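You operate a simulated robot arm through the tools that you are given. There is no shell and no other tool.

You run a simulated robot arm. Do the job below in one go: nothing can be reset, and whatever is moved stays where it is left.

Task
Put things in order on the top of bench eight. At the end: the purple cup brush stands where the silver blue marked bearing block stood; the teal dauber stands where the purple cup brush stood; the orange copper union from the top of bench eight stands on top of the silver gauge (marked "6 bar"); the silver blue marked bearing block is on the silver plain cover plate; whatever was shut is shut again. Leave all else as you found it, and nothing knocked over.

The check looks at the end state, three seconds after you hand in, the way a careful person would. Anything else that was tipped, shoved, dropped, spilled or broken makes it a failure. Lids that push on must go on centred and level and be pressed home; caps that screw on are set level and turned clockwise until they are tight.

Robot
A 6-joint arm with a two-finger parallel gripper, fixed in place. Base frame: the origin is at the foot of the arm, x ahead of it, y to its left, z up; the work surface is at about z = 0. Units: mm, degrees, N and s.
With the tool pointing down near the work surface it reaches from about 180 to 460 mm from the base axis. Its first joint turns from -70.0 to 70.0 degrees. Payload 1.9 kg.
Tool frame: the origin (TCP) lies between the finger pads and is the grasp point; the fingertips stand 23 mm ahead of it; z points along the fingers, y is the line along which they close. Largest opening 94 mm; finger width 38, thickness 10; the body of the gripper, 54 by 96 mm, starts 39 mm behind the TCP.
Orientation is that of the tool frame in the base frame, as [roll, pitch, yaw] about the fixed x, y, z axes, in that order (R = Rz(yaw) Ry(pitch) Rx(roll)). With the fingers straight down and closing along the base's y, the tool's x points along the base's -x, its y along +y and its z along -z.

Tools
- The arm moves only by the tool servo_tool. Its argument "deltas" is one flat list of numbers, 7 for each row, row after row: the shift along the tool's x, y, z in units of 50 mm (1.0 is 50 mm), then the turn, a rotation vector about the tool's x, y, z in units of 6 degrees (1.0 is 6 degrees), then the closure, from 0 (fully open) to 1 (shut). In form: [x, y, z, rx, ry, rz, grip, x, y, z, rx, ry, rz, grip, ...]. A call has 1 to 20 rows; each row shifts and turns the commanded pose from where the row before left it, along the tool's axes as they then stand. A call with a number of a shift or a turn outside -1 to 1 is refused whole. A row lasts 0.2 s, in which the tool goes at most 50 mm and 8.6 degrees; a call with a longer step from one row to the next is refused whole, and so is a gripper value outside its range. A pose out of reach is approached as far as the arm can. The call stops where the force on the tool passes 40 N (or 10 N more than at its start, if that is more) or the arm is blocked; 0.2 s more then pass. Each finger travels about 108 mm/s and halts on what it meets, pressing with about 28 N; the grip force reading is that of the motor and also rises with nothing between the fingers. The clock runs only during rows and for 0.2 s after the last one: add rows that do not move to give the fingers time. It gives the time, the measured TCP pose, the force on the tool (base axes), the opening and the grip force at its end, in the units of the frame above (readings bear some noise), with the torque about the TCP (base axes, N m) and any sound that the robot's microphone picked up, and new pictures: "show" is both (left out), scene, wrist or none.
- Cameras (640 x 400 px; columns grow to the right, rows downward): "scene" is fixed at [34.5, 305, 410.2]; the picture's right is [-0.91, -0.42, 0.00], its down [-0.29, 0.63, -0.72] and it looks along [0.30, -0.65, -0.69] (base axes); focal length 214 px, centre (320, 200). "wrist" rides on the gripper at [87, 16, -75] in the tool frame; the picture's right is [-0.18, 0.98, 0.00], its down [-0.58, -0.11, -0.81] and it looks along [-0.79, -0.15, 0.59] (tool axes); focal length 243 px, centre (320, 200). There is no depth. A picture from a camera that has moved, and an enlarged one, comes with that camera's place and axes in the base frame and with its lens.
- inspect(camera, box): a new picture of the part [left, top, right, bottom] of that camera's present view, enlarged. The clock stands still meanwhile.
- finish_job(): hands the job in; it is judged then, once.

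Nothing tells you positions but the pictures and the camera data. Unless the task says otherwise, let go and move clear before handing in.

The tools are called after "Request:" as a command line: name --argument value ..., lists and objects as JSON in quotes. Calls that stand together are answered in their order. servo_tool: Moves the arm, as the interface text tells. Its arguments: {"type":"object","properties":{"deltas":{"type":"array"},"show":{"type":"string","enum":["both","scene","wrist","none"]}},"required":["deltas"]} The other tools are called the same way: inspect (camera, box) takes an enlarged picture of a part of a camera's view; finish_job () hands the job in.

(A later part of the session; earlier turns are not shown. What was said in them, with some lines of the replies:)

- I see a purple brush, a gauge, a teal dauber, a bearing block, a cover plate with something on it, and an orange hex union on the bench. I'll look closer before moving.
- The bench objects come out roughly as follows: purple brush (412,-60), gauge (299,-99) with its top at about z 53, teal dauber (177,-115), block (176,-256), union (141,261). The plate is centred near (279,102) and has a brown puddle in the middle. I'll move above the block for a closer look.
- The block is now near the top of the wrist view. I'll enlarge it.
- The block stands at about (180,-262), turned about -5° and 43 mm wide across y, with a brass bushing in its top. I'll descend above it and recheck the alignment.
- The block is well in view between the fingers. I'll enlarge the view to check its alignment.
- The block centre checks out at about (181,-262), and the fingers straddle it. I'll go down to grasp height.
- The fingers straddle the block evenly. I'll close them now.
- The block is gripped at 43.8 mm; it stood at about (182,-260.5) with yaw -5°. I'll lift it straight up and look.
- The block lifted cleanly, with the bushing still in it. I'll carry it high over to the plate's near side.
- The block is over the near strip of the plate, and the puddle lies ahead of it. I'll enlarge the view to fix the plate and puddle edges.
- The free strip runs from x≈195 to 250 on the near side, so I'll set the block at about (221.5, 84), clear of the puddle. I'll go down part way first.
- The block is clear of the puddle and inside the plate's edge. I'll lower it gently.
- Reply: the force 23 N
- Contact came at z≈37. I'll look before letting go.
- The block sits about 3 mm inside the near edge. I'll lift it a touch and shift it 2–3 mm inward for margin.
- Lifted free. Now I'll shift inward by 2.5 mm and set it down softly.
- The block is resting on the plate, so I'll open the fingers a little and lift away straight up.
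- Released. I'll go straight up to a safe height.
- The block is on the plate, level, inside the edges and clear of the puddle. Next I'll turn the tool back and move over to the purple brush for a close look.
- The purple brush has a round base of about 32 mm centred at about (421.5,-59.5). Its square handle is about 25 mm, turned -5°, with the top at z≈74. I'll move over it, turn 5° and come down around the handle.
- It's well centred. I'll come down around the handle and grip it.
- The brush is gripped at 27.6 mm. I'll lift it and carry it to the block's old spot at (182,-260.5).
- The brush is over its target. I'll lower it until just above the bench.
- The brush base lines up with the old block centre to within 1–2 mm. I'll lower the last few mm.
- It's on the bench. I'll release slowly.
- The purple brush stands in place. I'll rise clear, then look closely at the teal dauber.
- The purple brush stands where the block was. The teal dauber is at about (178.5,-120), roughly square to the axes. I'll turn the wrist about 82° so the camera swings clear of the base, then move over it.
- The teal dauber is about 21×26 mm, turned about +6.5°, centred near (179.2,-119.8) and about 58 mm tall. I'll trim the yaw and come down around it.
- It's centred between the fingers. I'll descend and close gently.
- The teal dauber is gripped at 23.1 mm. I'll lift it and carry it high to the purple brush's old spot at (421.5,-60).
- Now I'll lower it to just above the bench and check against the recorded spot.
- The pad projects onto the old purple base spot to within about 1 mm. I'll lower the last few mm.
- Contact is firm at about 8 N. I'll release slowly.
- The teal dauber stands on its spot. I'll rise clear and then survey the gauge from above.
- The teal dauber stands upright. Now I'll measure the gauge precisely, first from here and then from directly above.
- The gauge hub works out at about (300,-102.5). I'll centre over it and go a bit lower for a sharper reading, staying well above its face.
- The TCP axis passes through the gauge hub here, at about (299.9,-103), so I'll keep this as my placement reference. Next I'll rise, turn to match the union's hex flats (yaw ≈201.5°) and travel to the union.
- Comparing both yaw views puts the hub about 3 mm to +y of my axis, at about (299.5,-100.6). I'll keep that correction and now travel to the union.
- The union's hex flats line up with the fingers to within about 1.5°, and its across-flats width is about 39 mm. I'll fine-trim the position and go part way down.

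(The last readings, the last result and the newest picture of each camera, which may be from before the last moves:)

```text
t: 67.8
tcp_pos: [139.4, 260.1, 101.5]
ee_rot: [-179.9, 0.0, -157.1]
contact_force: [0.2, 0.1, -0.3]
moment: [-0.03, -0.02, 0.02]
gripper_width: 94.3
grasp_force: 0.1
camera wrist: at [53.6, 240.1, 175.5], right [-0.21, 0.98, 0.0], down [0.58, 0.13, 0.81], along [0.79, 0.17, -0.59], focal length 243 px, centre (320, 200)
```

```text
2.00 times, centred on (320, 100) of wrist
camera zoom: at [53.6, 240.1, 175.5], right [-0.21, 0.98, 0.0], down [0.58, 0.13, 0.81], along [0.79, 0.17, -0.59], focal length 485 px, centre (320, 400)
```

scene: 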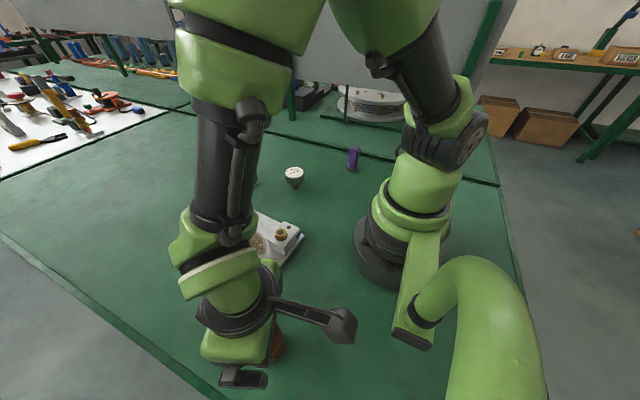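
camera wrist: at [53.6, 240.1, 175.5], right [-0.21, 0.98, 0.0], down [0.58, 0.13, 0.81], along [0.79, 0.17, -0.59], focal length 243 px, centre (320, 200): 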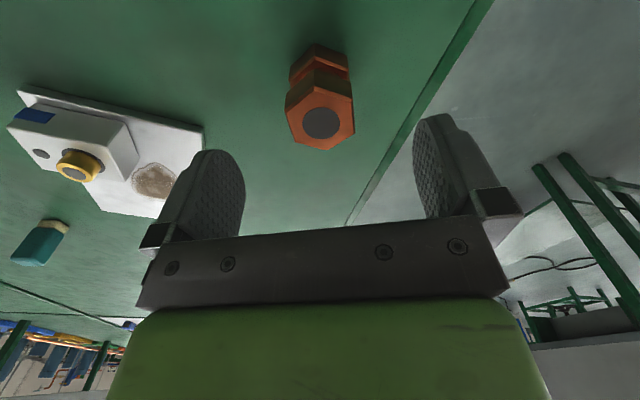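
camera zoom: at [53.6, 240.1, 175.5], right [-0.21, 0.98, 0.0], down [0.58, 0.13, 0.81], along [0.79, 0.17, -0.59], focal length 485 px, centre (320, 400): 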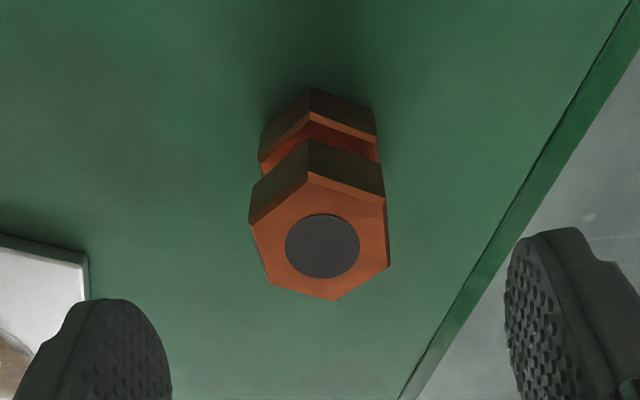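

The union is centred between the open fingers. I'll lower to grasp height and look again.

Request:
servo_tool --deltas '[-0.02, 0, 0.5, 0, 0, 0, 0, 0, 0, 0.5, 0, 0, 0, 0, 0, 0, 0.25, 0, 0, 0, 0, 0, 0, 0.1, 0, 0, 0, 0, 0, 0, 0, 0, 0, 0, 0, 0, 0, 0, 0, 0, 0, 0]' --show "wrist"

Request:
inspect --camera "wrist" --box '[180, 60, 460, 240]'

```text
t: 69.2
tcp_pos: [139.5, 259.9, 34.2]
ee_rot: [-179.9, -0.1, -157.1]
contact_force: [-0.3, -0.7, 0.3]
moment: [-0.02, 0.01, -0.01]
gripper_width: 94.1
grasp_force: 0.0
camera wrist: at [54.2, 240.0, 108.0], right [-0.21, 0.98, 0.0], down [0.58, 0.13, 0.81], along [0.79, 0.17, -0.59], focal length 243 px, centre (320, 200)
```

wrist: 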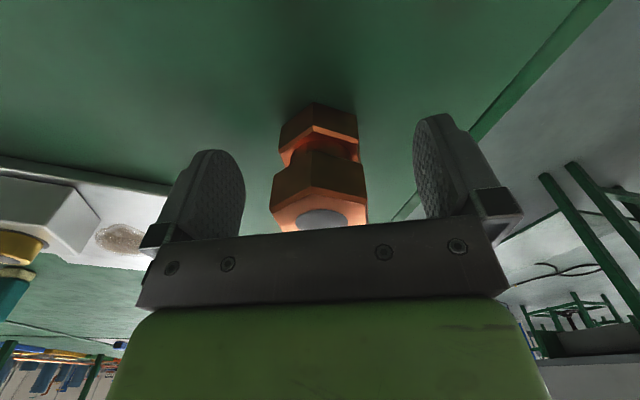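

```text
2.22 times, centred on (320, 150) of wrist
camera zoom: at [54.2, 240.0, 108.0], right [-0.21, 0.98, 0.0], down [0.58, 0.13, 0.81], along [0.79, 0.17, -0.59], focal length 539 px, centre (320, 311)
```

zoom: 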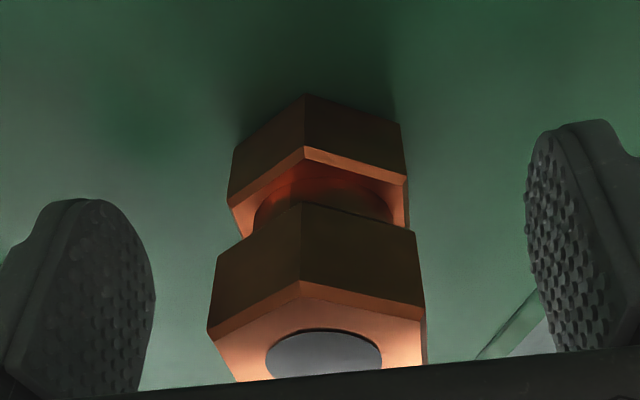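

The fingers straddle the union with equal margins. I'll close gently.

Request:
servo_tool --deltas '[0, 0, 0, 0, 0, 0, 0.3, 0, 0, 0, 0, 0, 0, 0.45, 0, 0, 0, 0, 0, 0, 0.53, 0, 0, 0, 0, 0, 0, 0.57, 0, 0, 0, 0, 0, 0, 0.62, 0, 0, 0, 0, 0, 0, 1, 0, 0, 0, 0, 0, 0, 1]' --show "wrist"

Request:
inspect --camera "wrist" --box '[180, 60, 460, 240]'

```text
t: 70.8
tcp_pos: [140.5, 260.9, 33.6]
ee_rot: [-179.9, 0.1, -157.1]
contact_force: [-1.1, 0.4, 1.9]
moment: [0.08, 0.01, 0.0]
gripper_width: 44.5
grasp_force: 27.8
camera wrist: at [54.2, 240.1, 108.1], right [-0.21, 0.98, 0.0], down [0.58, 0.13, 0.81], along [0.79, 0.17, -0.59], focal length 243 px, centre (320, 200)
```

wrist: 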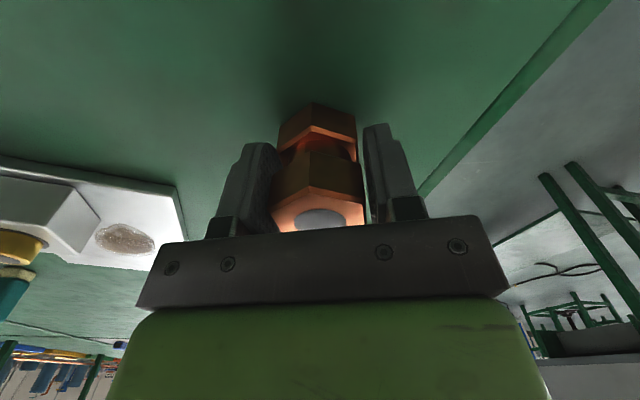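

```text
2.22 times, centred on (320, 150) of wrist
camera zoom: at [54.2, 240.1, 108.1], right [-0.21, 0.98, 0.0], down [0.58, 0.13, 0.81], along [0.79, 0.17, -0.59], focal length 539 px, centre (320, 311)
```

zoom: 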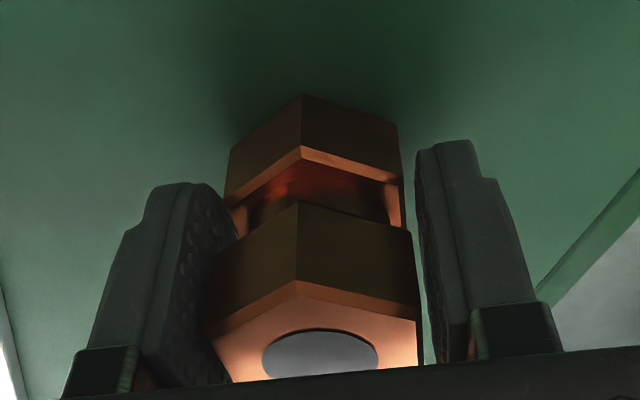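

The grip halted at 44.5 mm with the union centred. I'll lift it straight up.

Request:
servo_tool --deltas '[0, 0, -0.1, 0, 0, 0, 1, 0, 0, -0.3, 0, 0, 0, 1, 0, 0, -0.6, 0, 0, 0, 1, 0, 0, -0.6, 0, 0, 0, 1, 0, 0, -0.6, 0, 0, 0, 1, 0, 0, -0.52, 0, 0, 0, 1, 0, 0, 0, 0, 0, 0, 1]'

Request:
inspect --camera "wrist" --box '[180, 60, 460, 240]'

```text
t: 72.4
tcp_pos: [141.5, 258.5, 170.5]
ee_rot: [-180.0, 0.0, -157.0]
contact_force: [0.5, -0.1, -1.4]
moment: [-0.03, 0.01, 0.01]
gripper_width: 44.1
grasp_force: 28.2
camera wrist: at [54.6, 239.9, 244.6], right [-0.21, 0.98, 0.0], down [0.58, 0.13, 0.81], along [0.79, 0.17, -0.59], focal length 243 px, centre (320, 200)
```

scene: 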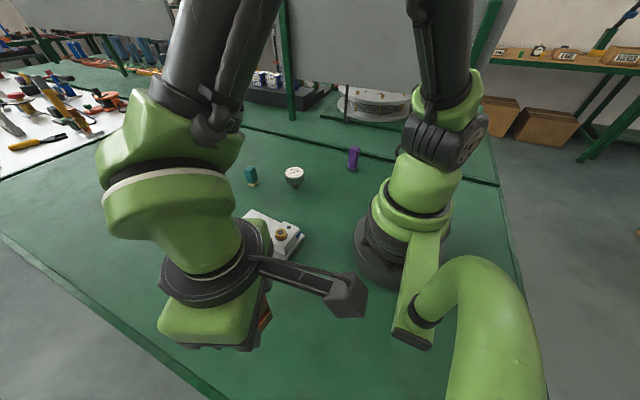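
wrist: 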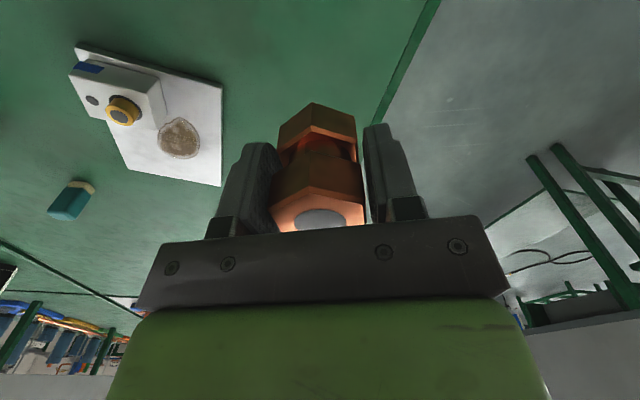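

```text
2.22 times, centred on (320, 150) of wrist
camera zoom: at [54.6, 239.9, 244.6], right [-0.21, 0.98, 0.0], down [0.58, 0.13, 0.81], along [0.79, 0.17, -0.59], focal length 539 px, centre (320, 311)
```

zoom: 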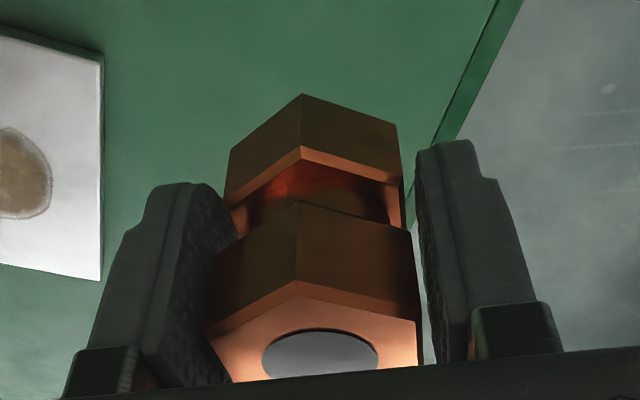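

It lifted cleanly with no slip. I'll carry it over to the gauge at height.

Request:
servo_tool --deltas '[-0.00958, -0.6552, 0, 0, 0, 0, 1, -0.00958, -0.6552, 0, 0, 0, 0, 1, -0.00958, -0.6552, 0, 0, 0, 0, 1, -0.00958, -0.6552, 0, 0, 0, 0, 1, -0.00958, -0.6552, 0, 0, 0, 0, 1, -0.00958, -0.6552, 0, 0, 0, 0, 1, -0.00958, -0.6552, 0, 0, 0, 0, 1, -0.00958, -0.6552, 0, 0, 0, 0, 1, -0.00958, -0.6552, 0, 0, 0, 0, 1, -0.00958, -0.6552, 0, 0, 0, 0, 1, -0.00958, -0.6552, 0, 0, 0, 0, 1, -0.00958, -0.6552, 0, 0, 0, 0, 1, 0, 0, 0, 0, 0, 0, 1, 0, 0, 0, 0, 0, 0, 1]'

Request:
inspect --camera "wrist" --box '[220, 0, 420, 200]'

Request:
inspect --camera "scene" --box '[255, 110, 335, 200]'

```text
t: 75.4
tcp_pos: [299.5, -100.3, 169.1]
ee_rot: [-179.9, 0.0, -157.0]
contact_force: [0.4, -0.2, -0.6]
moment: [0.0, -0.01, 0.01]
gripper_width: 44.1
grasp_force: 27.8
camera wrist: at [212.5, -119.3, 244.6], right [-0.21, 0.98, 0.0], down [0.58, 0.13, 0.81], along [0.79, 0.17, -0.59], focal length 243 px, centre (320, 200)
```

scene: 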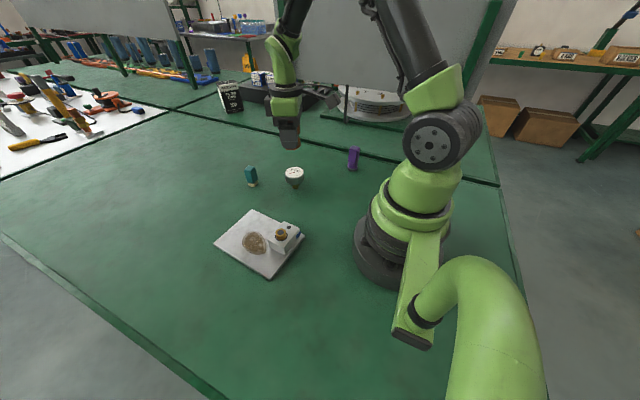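
wrist: 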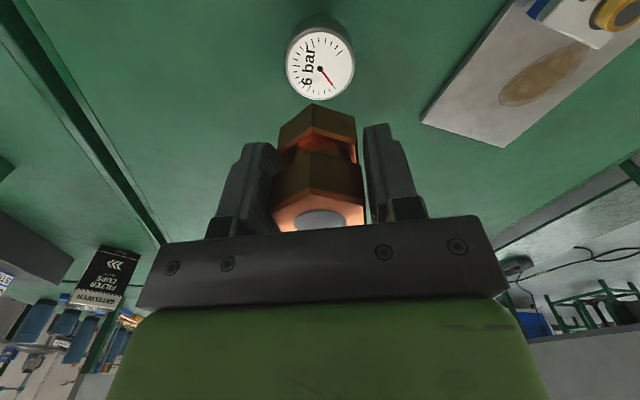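

```text
2.00 times, centred on (320, 100) of wrist
camera zoom: at [212.5, -119.3, 244.6], right [-0.21, 0.98, 0.0], down [0.58, 0.13, 0.81], along [0.79, 0.17, -0.59], focal length 485 px, centre (320, 400)
```

zoom: 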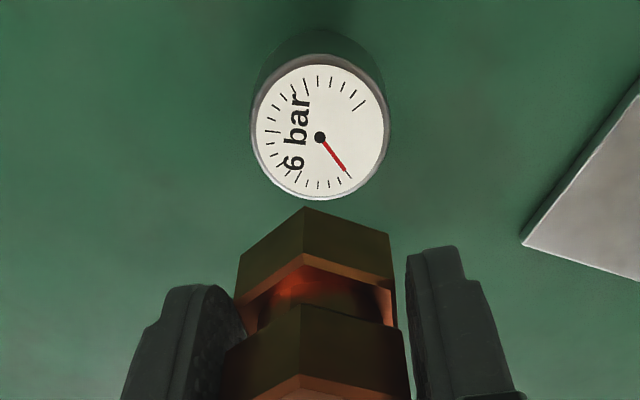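

```text
4.44 times, centred on (295, 155) of scene
camera zoom: at [34.5, 305.0, 410.2], right [-0.91, -0.42, 0.0], down [-0.29, 0.63, -0.72], along [0.3, -0.65, -0.69], focal length 953 px, centre (431, 400)
```

zoom: 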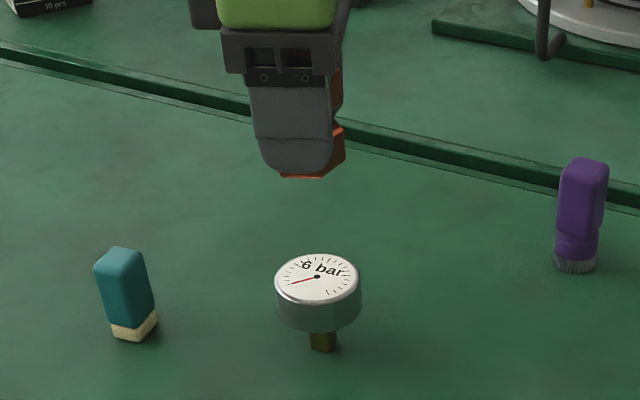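

The hub is right under the union by the wrist view. I'll lower it to about 8 mm above the gauge face and check alignment from both cameras.

Request:
servo_tool --deltas '[0, 0, 0.5, 0, 0, 0, 1, 0, 0, 0.5, 0, 0, 0, 1, 0, 0, 0.3, 0, 0, 0, 1, 0, 0, 0.2, 0, 0, 0, 1, 0, 0, 0, 0, 0, 0, 1, 0, 0, 0, 0, 0, 0, 1]' --show "wrist"

Request:
inspect --camera "wrist" --box '[220, 40, 420, 200]'

Request:
inspect --camera "scene" --box '[270, 150, 320, 195]'

```text
t: 76.8
tcp_pos: [299.7, -99.6, 94.5]
ee_rot: [-179.9, 0.1, -157.1]
contact_force: [0.7, -0.5, -1.0]
moment: [0.0, 0.04, -0.03]
gripper_width: 44.1
grasp_force: 28.0
camera wrist: at [213.0, -119.4, 169.3], right [-0.21, 0.98, 0.0], down [0.58, 0.13, 0.81], along [0.79, 0.17, -0.59], focal length 243 px, centre (320, 200)
```

wrist: 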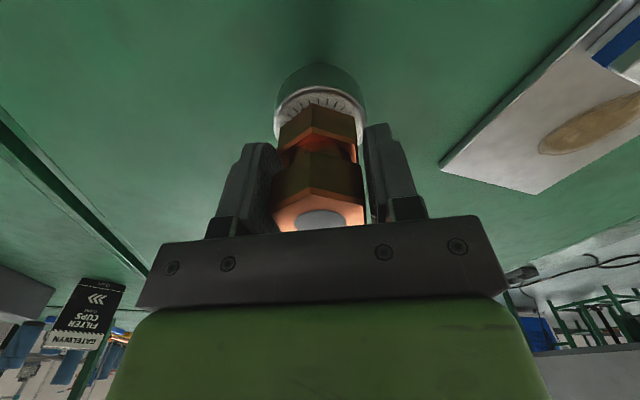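

```text
2.50 times, centred on (320, 120) of wrist
camera zoom: at [213.0, -119.4, 169.3], right [-0.21, 0.98, 0.0], down [0.58, 0.13, 0.81], along [0.79, 0.17, -0.59], focal length 606 px, centre (320, 400)
```

zoom: 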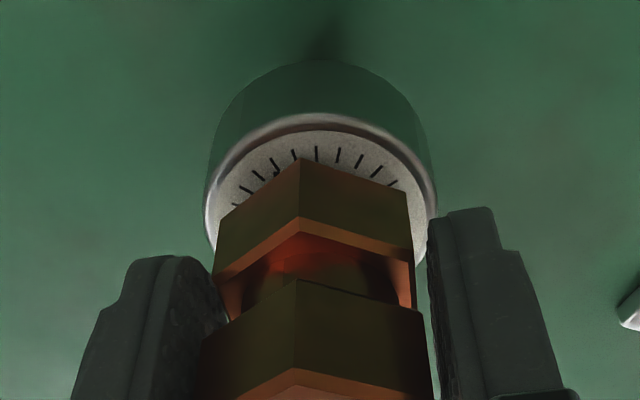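

```text
8.89 times, centred on (295, 172) of scene
camera zoom: at [34.5, 305.0, 410.2], right [-0.91, -0.42, 0.0], down [-0.29, 0.63, -0.72], along [0.3, -0.65, -0.69], focal length 1906 px, centre (542, 444)
```

zoom: 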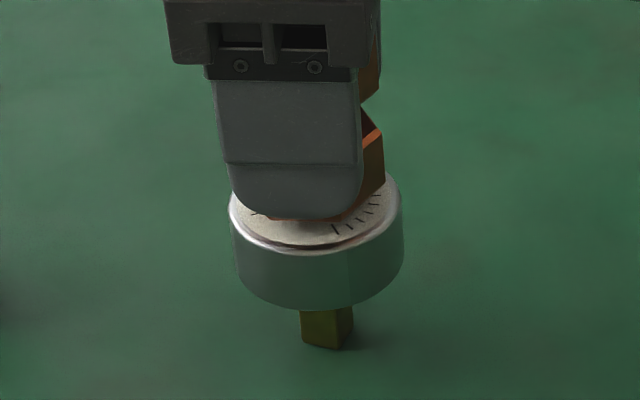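

Both views agree that the union is centred on the gauge to within about 1 mm. I'll lower it slowly in small steps, watching the force.

Request:
servo_tool --deltas '[0, 0, 0.05, 0, 0, 0, 1, 0, 0, 0.04, 0, 0, 0, 1, 0, 0, 0, 0, 0, 0, 1]' --show "none"

Request:
inspect --camera "scene" --box '[270, 150, 320, 195]'

```text
t: 77.6
tcp_pos: [299.6, -100.5, 90.9]
ee_rot: [-180.0, 0.0, -157.2]
contact_force: [-1.0, 0.4, -1.1]
moment: [-0.01, -0.01, 0.0]
gripper_width: 44.3
grasp_force: 27.8
```

```text
8.89 times, centred on (295, 172) of scene
camera zoom: at [34.5, 305.0, 410.2], right [-0.91, -0.42, 0.0], down [-0.29, 0.63, -0.72], along [0.3, -0.65, -0.69], focal length 1906 px, centre (542, 444)
```

zoom: 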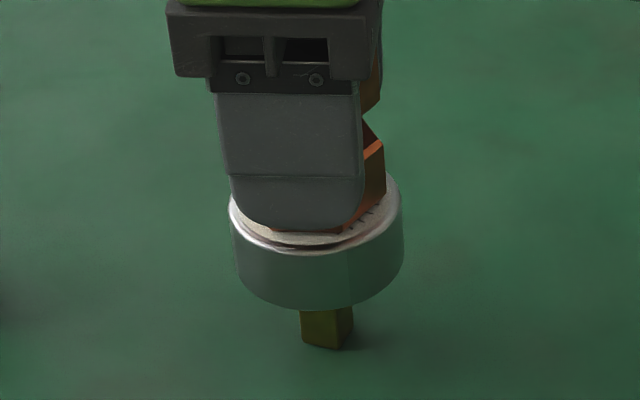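

Request:
servo_tool --deltas '[0, 0, 0.03, 0, 0, 0, 1, 0, 0, 0, 0, 0, 0, 1]' --show "none"

```text
t: 78.2
tcp_pos: [298.8, -100.1, 90.4]
ee_rot: [-179.9, 0.0, -157.1]
contact_force: [-2.9, 2.3, 10.1]
moment: [0.15, 0.25, -0.01]
gripper_width: 44.1
grasp_force: 28.2
```

Contact came at about 10 N. I'll check that the gauge is still upright before letting go.

Request:
inspect --camera "scene" --box '[270, 150, 320, 195]'

Request:
inspect --camera "wrist" --box '[220, 40, 420, 200]'

```text
8.89 times, centred on (295, 172) of scene
camera zoom: at [34.5, 305.0, 410.2], right [-0.91, -0.42, 0.0], down [-0.29, 0.63, -0.72], along [0.3, -0.65, -0.69], focal length 1906 px, centre (542, 444)
```

zoom: 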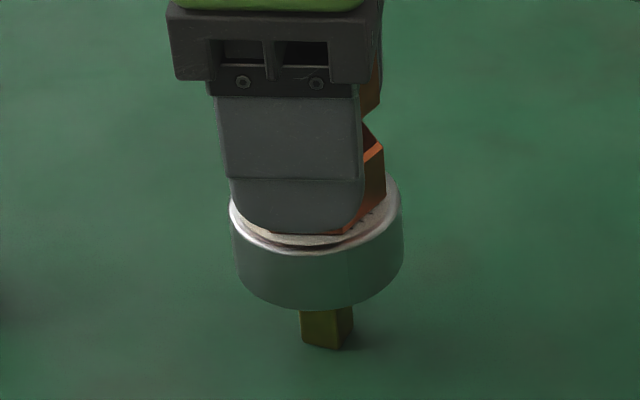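

```text
2.50 times, centred on (320, 120) of wrist
camera zoom: at [213.0, -119.5, 164.1], right [-0.21, 0.98, 0.0], down [0.58, 0.13, 0.81], along [0.79, 0.17, -0.59], focal length 606 px, centre (320, 400)
```

zoom: 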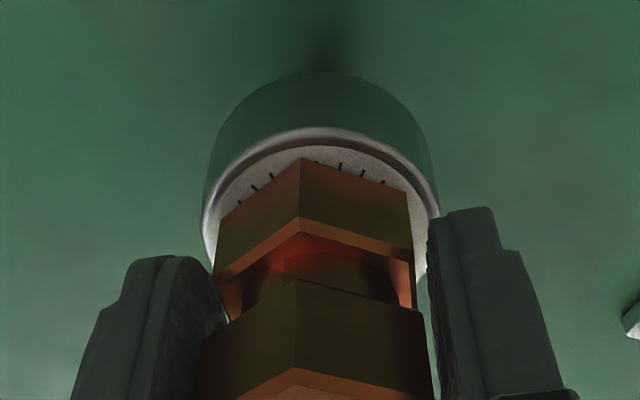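

The gauge hasn't moved and the union sits centred on its face. I'll release in small steps.

Request:
servo_tool --deltas '[0, 0, 0, 0, 0, 0, 0.53, 0, 0, 0, 0, 0, 0, 0.52, 0, 0, 0, 0, 0, 0, 0.51, 0, 0, 0, 0, 0, 0, 0.49, 0, 0, 0, 0, 0, 0, 0.45, 0, 0, 0, 0, 0, 0, 0.4, 0, 0, 0, 0, 0, 0, 0.35, 0, 0, 0, 0, 0, 0, 0.35]' --show "wrist"

Request:
inspect --camera "scene" --box '[270, 150, 320, 195]'

Request:
inspect --camera "wrist" --box '[220, 40, 420, 200]'

```text
t: 80.0
tcp_pos: [300.2, -101.0, 89.0]
ee_rot: [-179.9, 0.0, -157.1]
contact_force: [0.4, 0.6, -0.7]
moment: [-0.02, -0.02, 0.0]
gripper_width: 61.2
grasp_force: 0.0
camera wrist: at [213.0, -119.5, 163.9], right [-0.21, 0.98, 0.0], down [0.58, 0.13, 0.81], along [0.79, 0.17, -0.59], focal length 243 px, centre (320, 200)
```

wrist: 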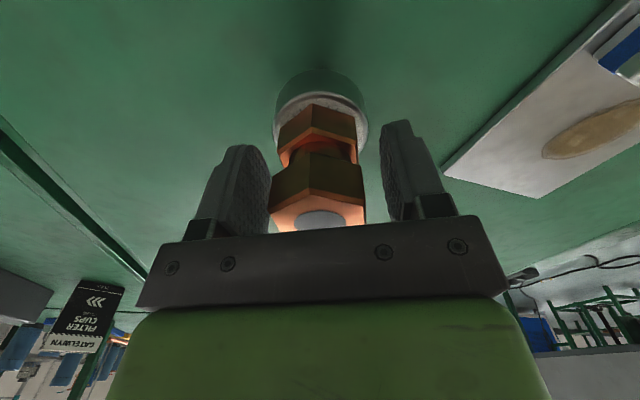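

```text
8.89 times, centred on (295, 172) of scene
camera zoom: at [34.5, 305.0, 410.2], right [-0.91, -0.42, 0.0], down [-0.29, 0.63, -0.72], along [0.3, -0.65, -0.69], focal length 1906 px, centre (542, 444)
```

zoom: 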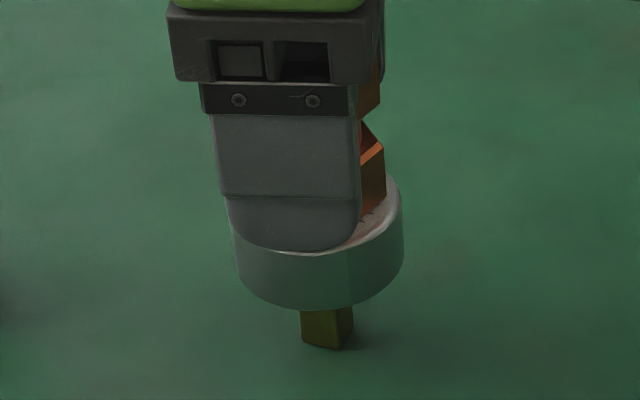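

```text
2.50 times, centred on (320, 120) of wrist
camera zoom: at [213.0, -119.5, 163.9], right [-0.21, 0.98, 0.0], down [0.58, 0.13, 0.81], along [0.79, 0.17, -0.59], focal length 606 px, centre (320, 400)
```

zoom: 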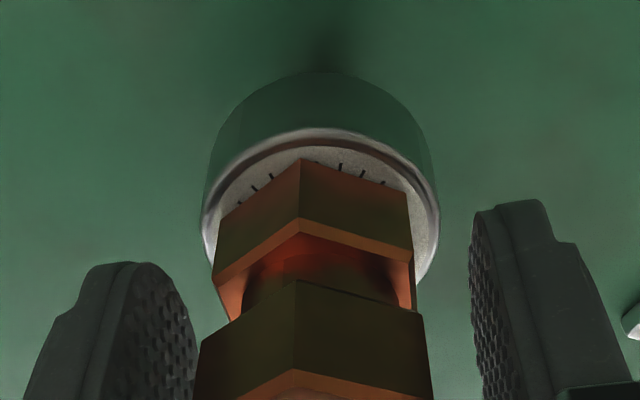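

The union stays put with the fingers open. I'll lift straight up slowly.

Request:
servo_tool --deltas '[0, 0, -0.06, 0, 0, 0, 0.3, 0, 0, -0.2, 0, 0, 0, 0.25, 0, 0, -0.4, 0, 0, 0, 0.2, 0, 0, -0.6, 0, 0, 0, 0.1, 0, 0, -0.6, 0, 0, 0, 0, 0, 0, -0.5, 0, 0, 0, 0, 0, 0, 0, 0, 0, 0, 0, 0, 0, 0, 0, 0, 0, 0]'

Request:
inspect --camera "scene" --box '[265, 130, 325, 195]'

Request:
inspect --camera "wrist" --box '[250, 0, 400, 130]'

```text
t: 81.8
tcp_pos: [300.1, -100.0, 207.6]
ee_rot: [-179.9, 0.0, -157.2]
contact_force: [0.1, -0.1, -0.5]
moment: [-0.03, -0.01, -0.01]
gripper_width: 94.0
grasp_force: 0.0
camera wrist: at [213.1, -118.7, 281.7], right [-0.21, 0.98, 0.0], down [0.58, 0.13, 0.81], along [0.79, 0.17, -0.59], focal length 243 px, centre (320, 200)
```

scene: 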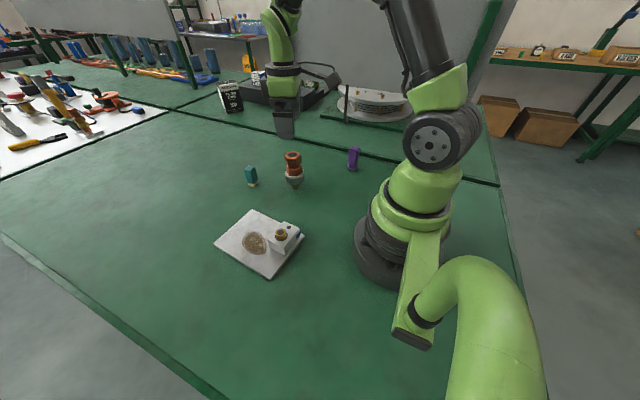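
wrist: 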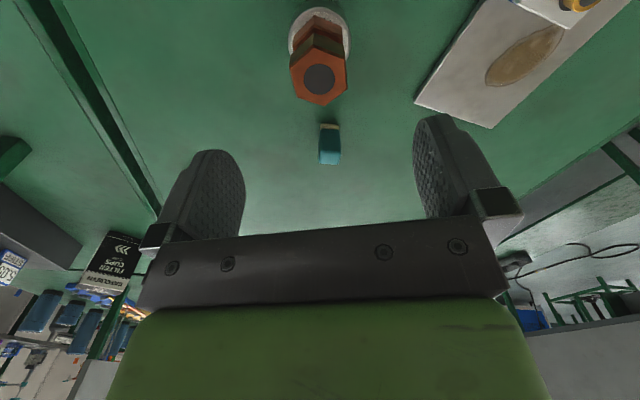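

```text
6.15 times, centred on (295, 162) of scene
camera zoom: at [34.5, 305.0, 410.2], right [-0.91, -0.42, 0.0], down [-0.29, 0.63, -0.72], along [0.3, -0.65, -0.69], focal length 1320 px, centre (474, 431)
```

zoom: 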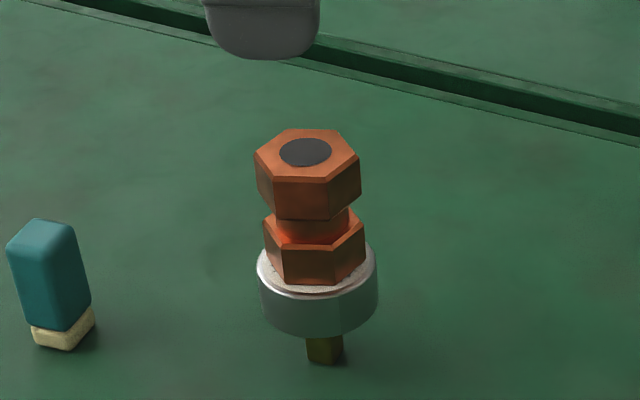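

```text
3.08 times, centred on (325, 65) of wrist
camera zoom: at [213.1, -118.7, 281.7], right [-0.21, 0.98, 0.0], down [0.58, 0.13, 0.81], along [0.79, 0.17, -0.59], focal length 746 px, centre (305, 615)
```

zoom: 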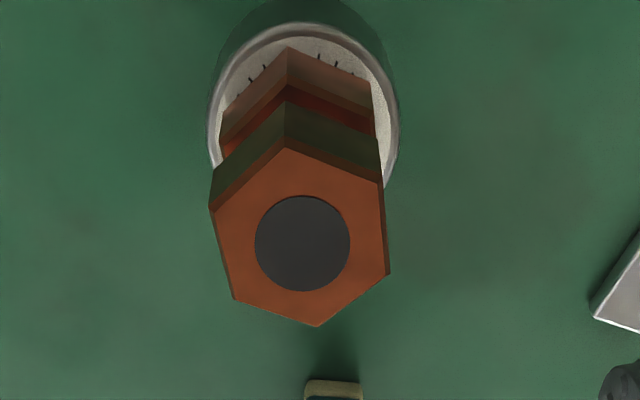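

All four items are placed and standing. I'll raise the arm well clear and take a last look over the bench.

Request:
servo_tool --deltas '[0, 0, -0.6, 0, 0, 0, 0, 0, 0, -0.6, 0, 0, 0, 0, 0, 0, -0.3, 0, 0, 0, 0, 0, 0, 0, 0, 0, 0, 0, 0, 0, 0, 0, 0, 0, 0, 0, 0, 0, 0, 0, 0, 0]'

Request:
inspect --camera "scene" --box '[200, 130, 380, 290]'

Request:
inspect --camera "scene" --box '[328, 130, 376, 175]'

```text
t: 83.2
tcp_pos: [300.2, -100.2, 283.7]
ee_rot: [-179.8, 0.0, -157.1]
contact_force: [0.4, -0.1, -1.0]
moment: [0.02, 0.02, -0.01]
gripper_width: 94.2
grasp_force: 0.1
camera wrist: at [212.9, -119.5, 356.8], right [-0.21, 0.98, 0.0], down [0.58, 0.13, 0.81], along [0.79, 0.17, -0.59], focal length 243 px, centre (320, 200)
```

scene: 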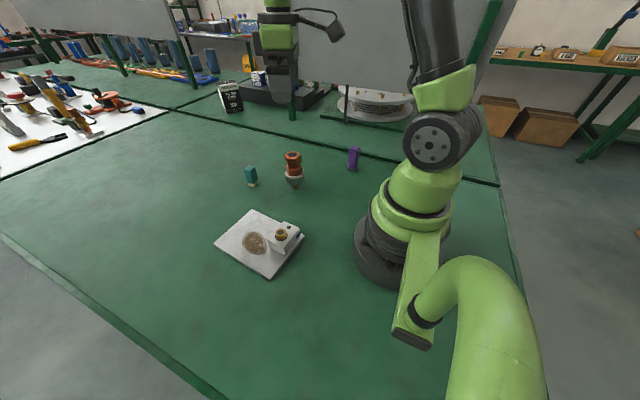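
wrist: 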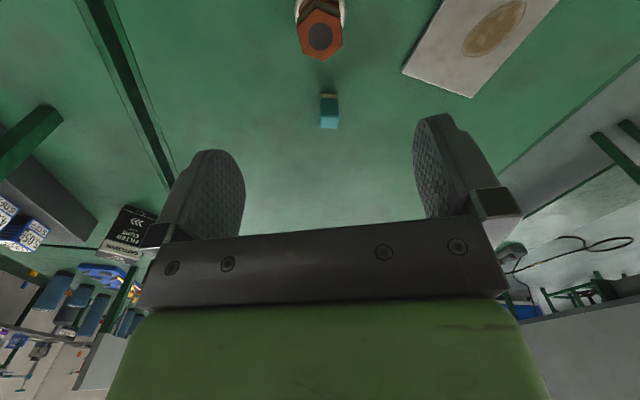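

```text
2.50 times, centred on (290, 210) of scene
camera zoom: at [34.5, 305.0, 410.2], right [-0.91, -0.42, 0.0], down [-0.29, 0.63, -0.72], along [0.3, -0.65, -0.69], focal length 536 px, centre (395, 175)
```

zoom: 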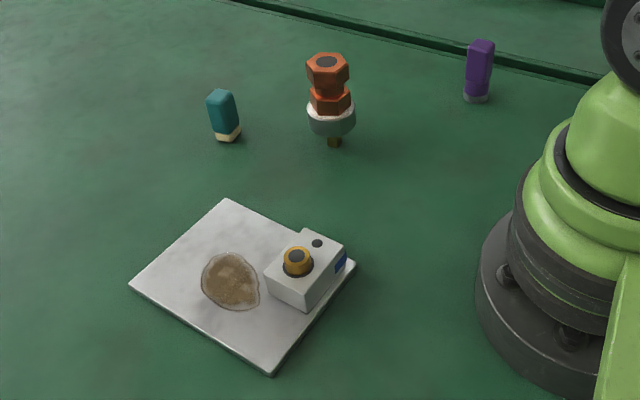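

```text
8.89 times, centred on (352, 152) of scene
camera zoom: at [34.5, 305.0, 410.2], right [-0.91, -0.42, 0.0], down [-0.29, 0.63, -0.72], along [0.3, -0.65, -0.69], focal length 1906 px, centre (36, 622)
```

zoom: 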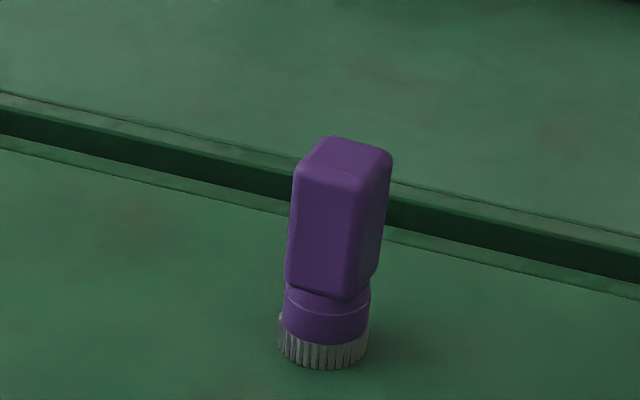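

Everything is in its place. The purple brush is on the block's old spot, and the teal dauber is on the brush's old spot. The union stands centred on the gauge, and the bearing block is on the plate clear of the puddle. Nothing was opened and nothing is knocked over, so I'm handing in.

Request:
finish_job

```text
The job is handed in.
```

The job is handed in, and in my last look over the bench all four items stood where you asked, upright and steady.

- **Purple cup brush:** it stands where the bearing block stood, within about 1–2 mm.
- **Teal dauber:** it stands where the purple brush stood, within about 1 mm.
- **Orange copper union:** it stands on top of the "6 bar" gauge, centred to within about 1 mm. The gauge did not shift.
- **Bearing block:** it is on the cover plate, turned a quarter turn from how it stood before. I placed it on the near side, clear of the brown puddle already on the plate, with its brass bushing still in place.

I found nothing on the bench that opens or shuts, so there was nothing to close again. The gripper is open and well above everything.
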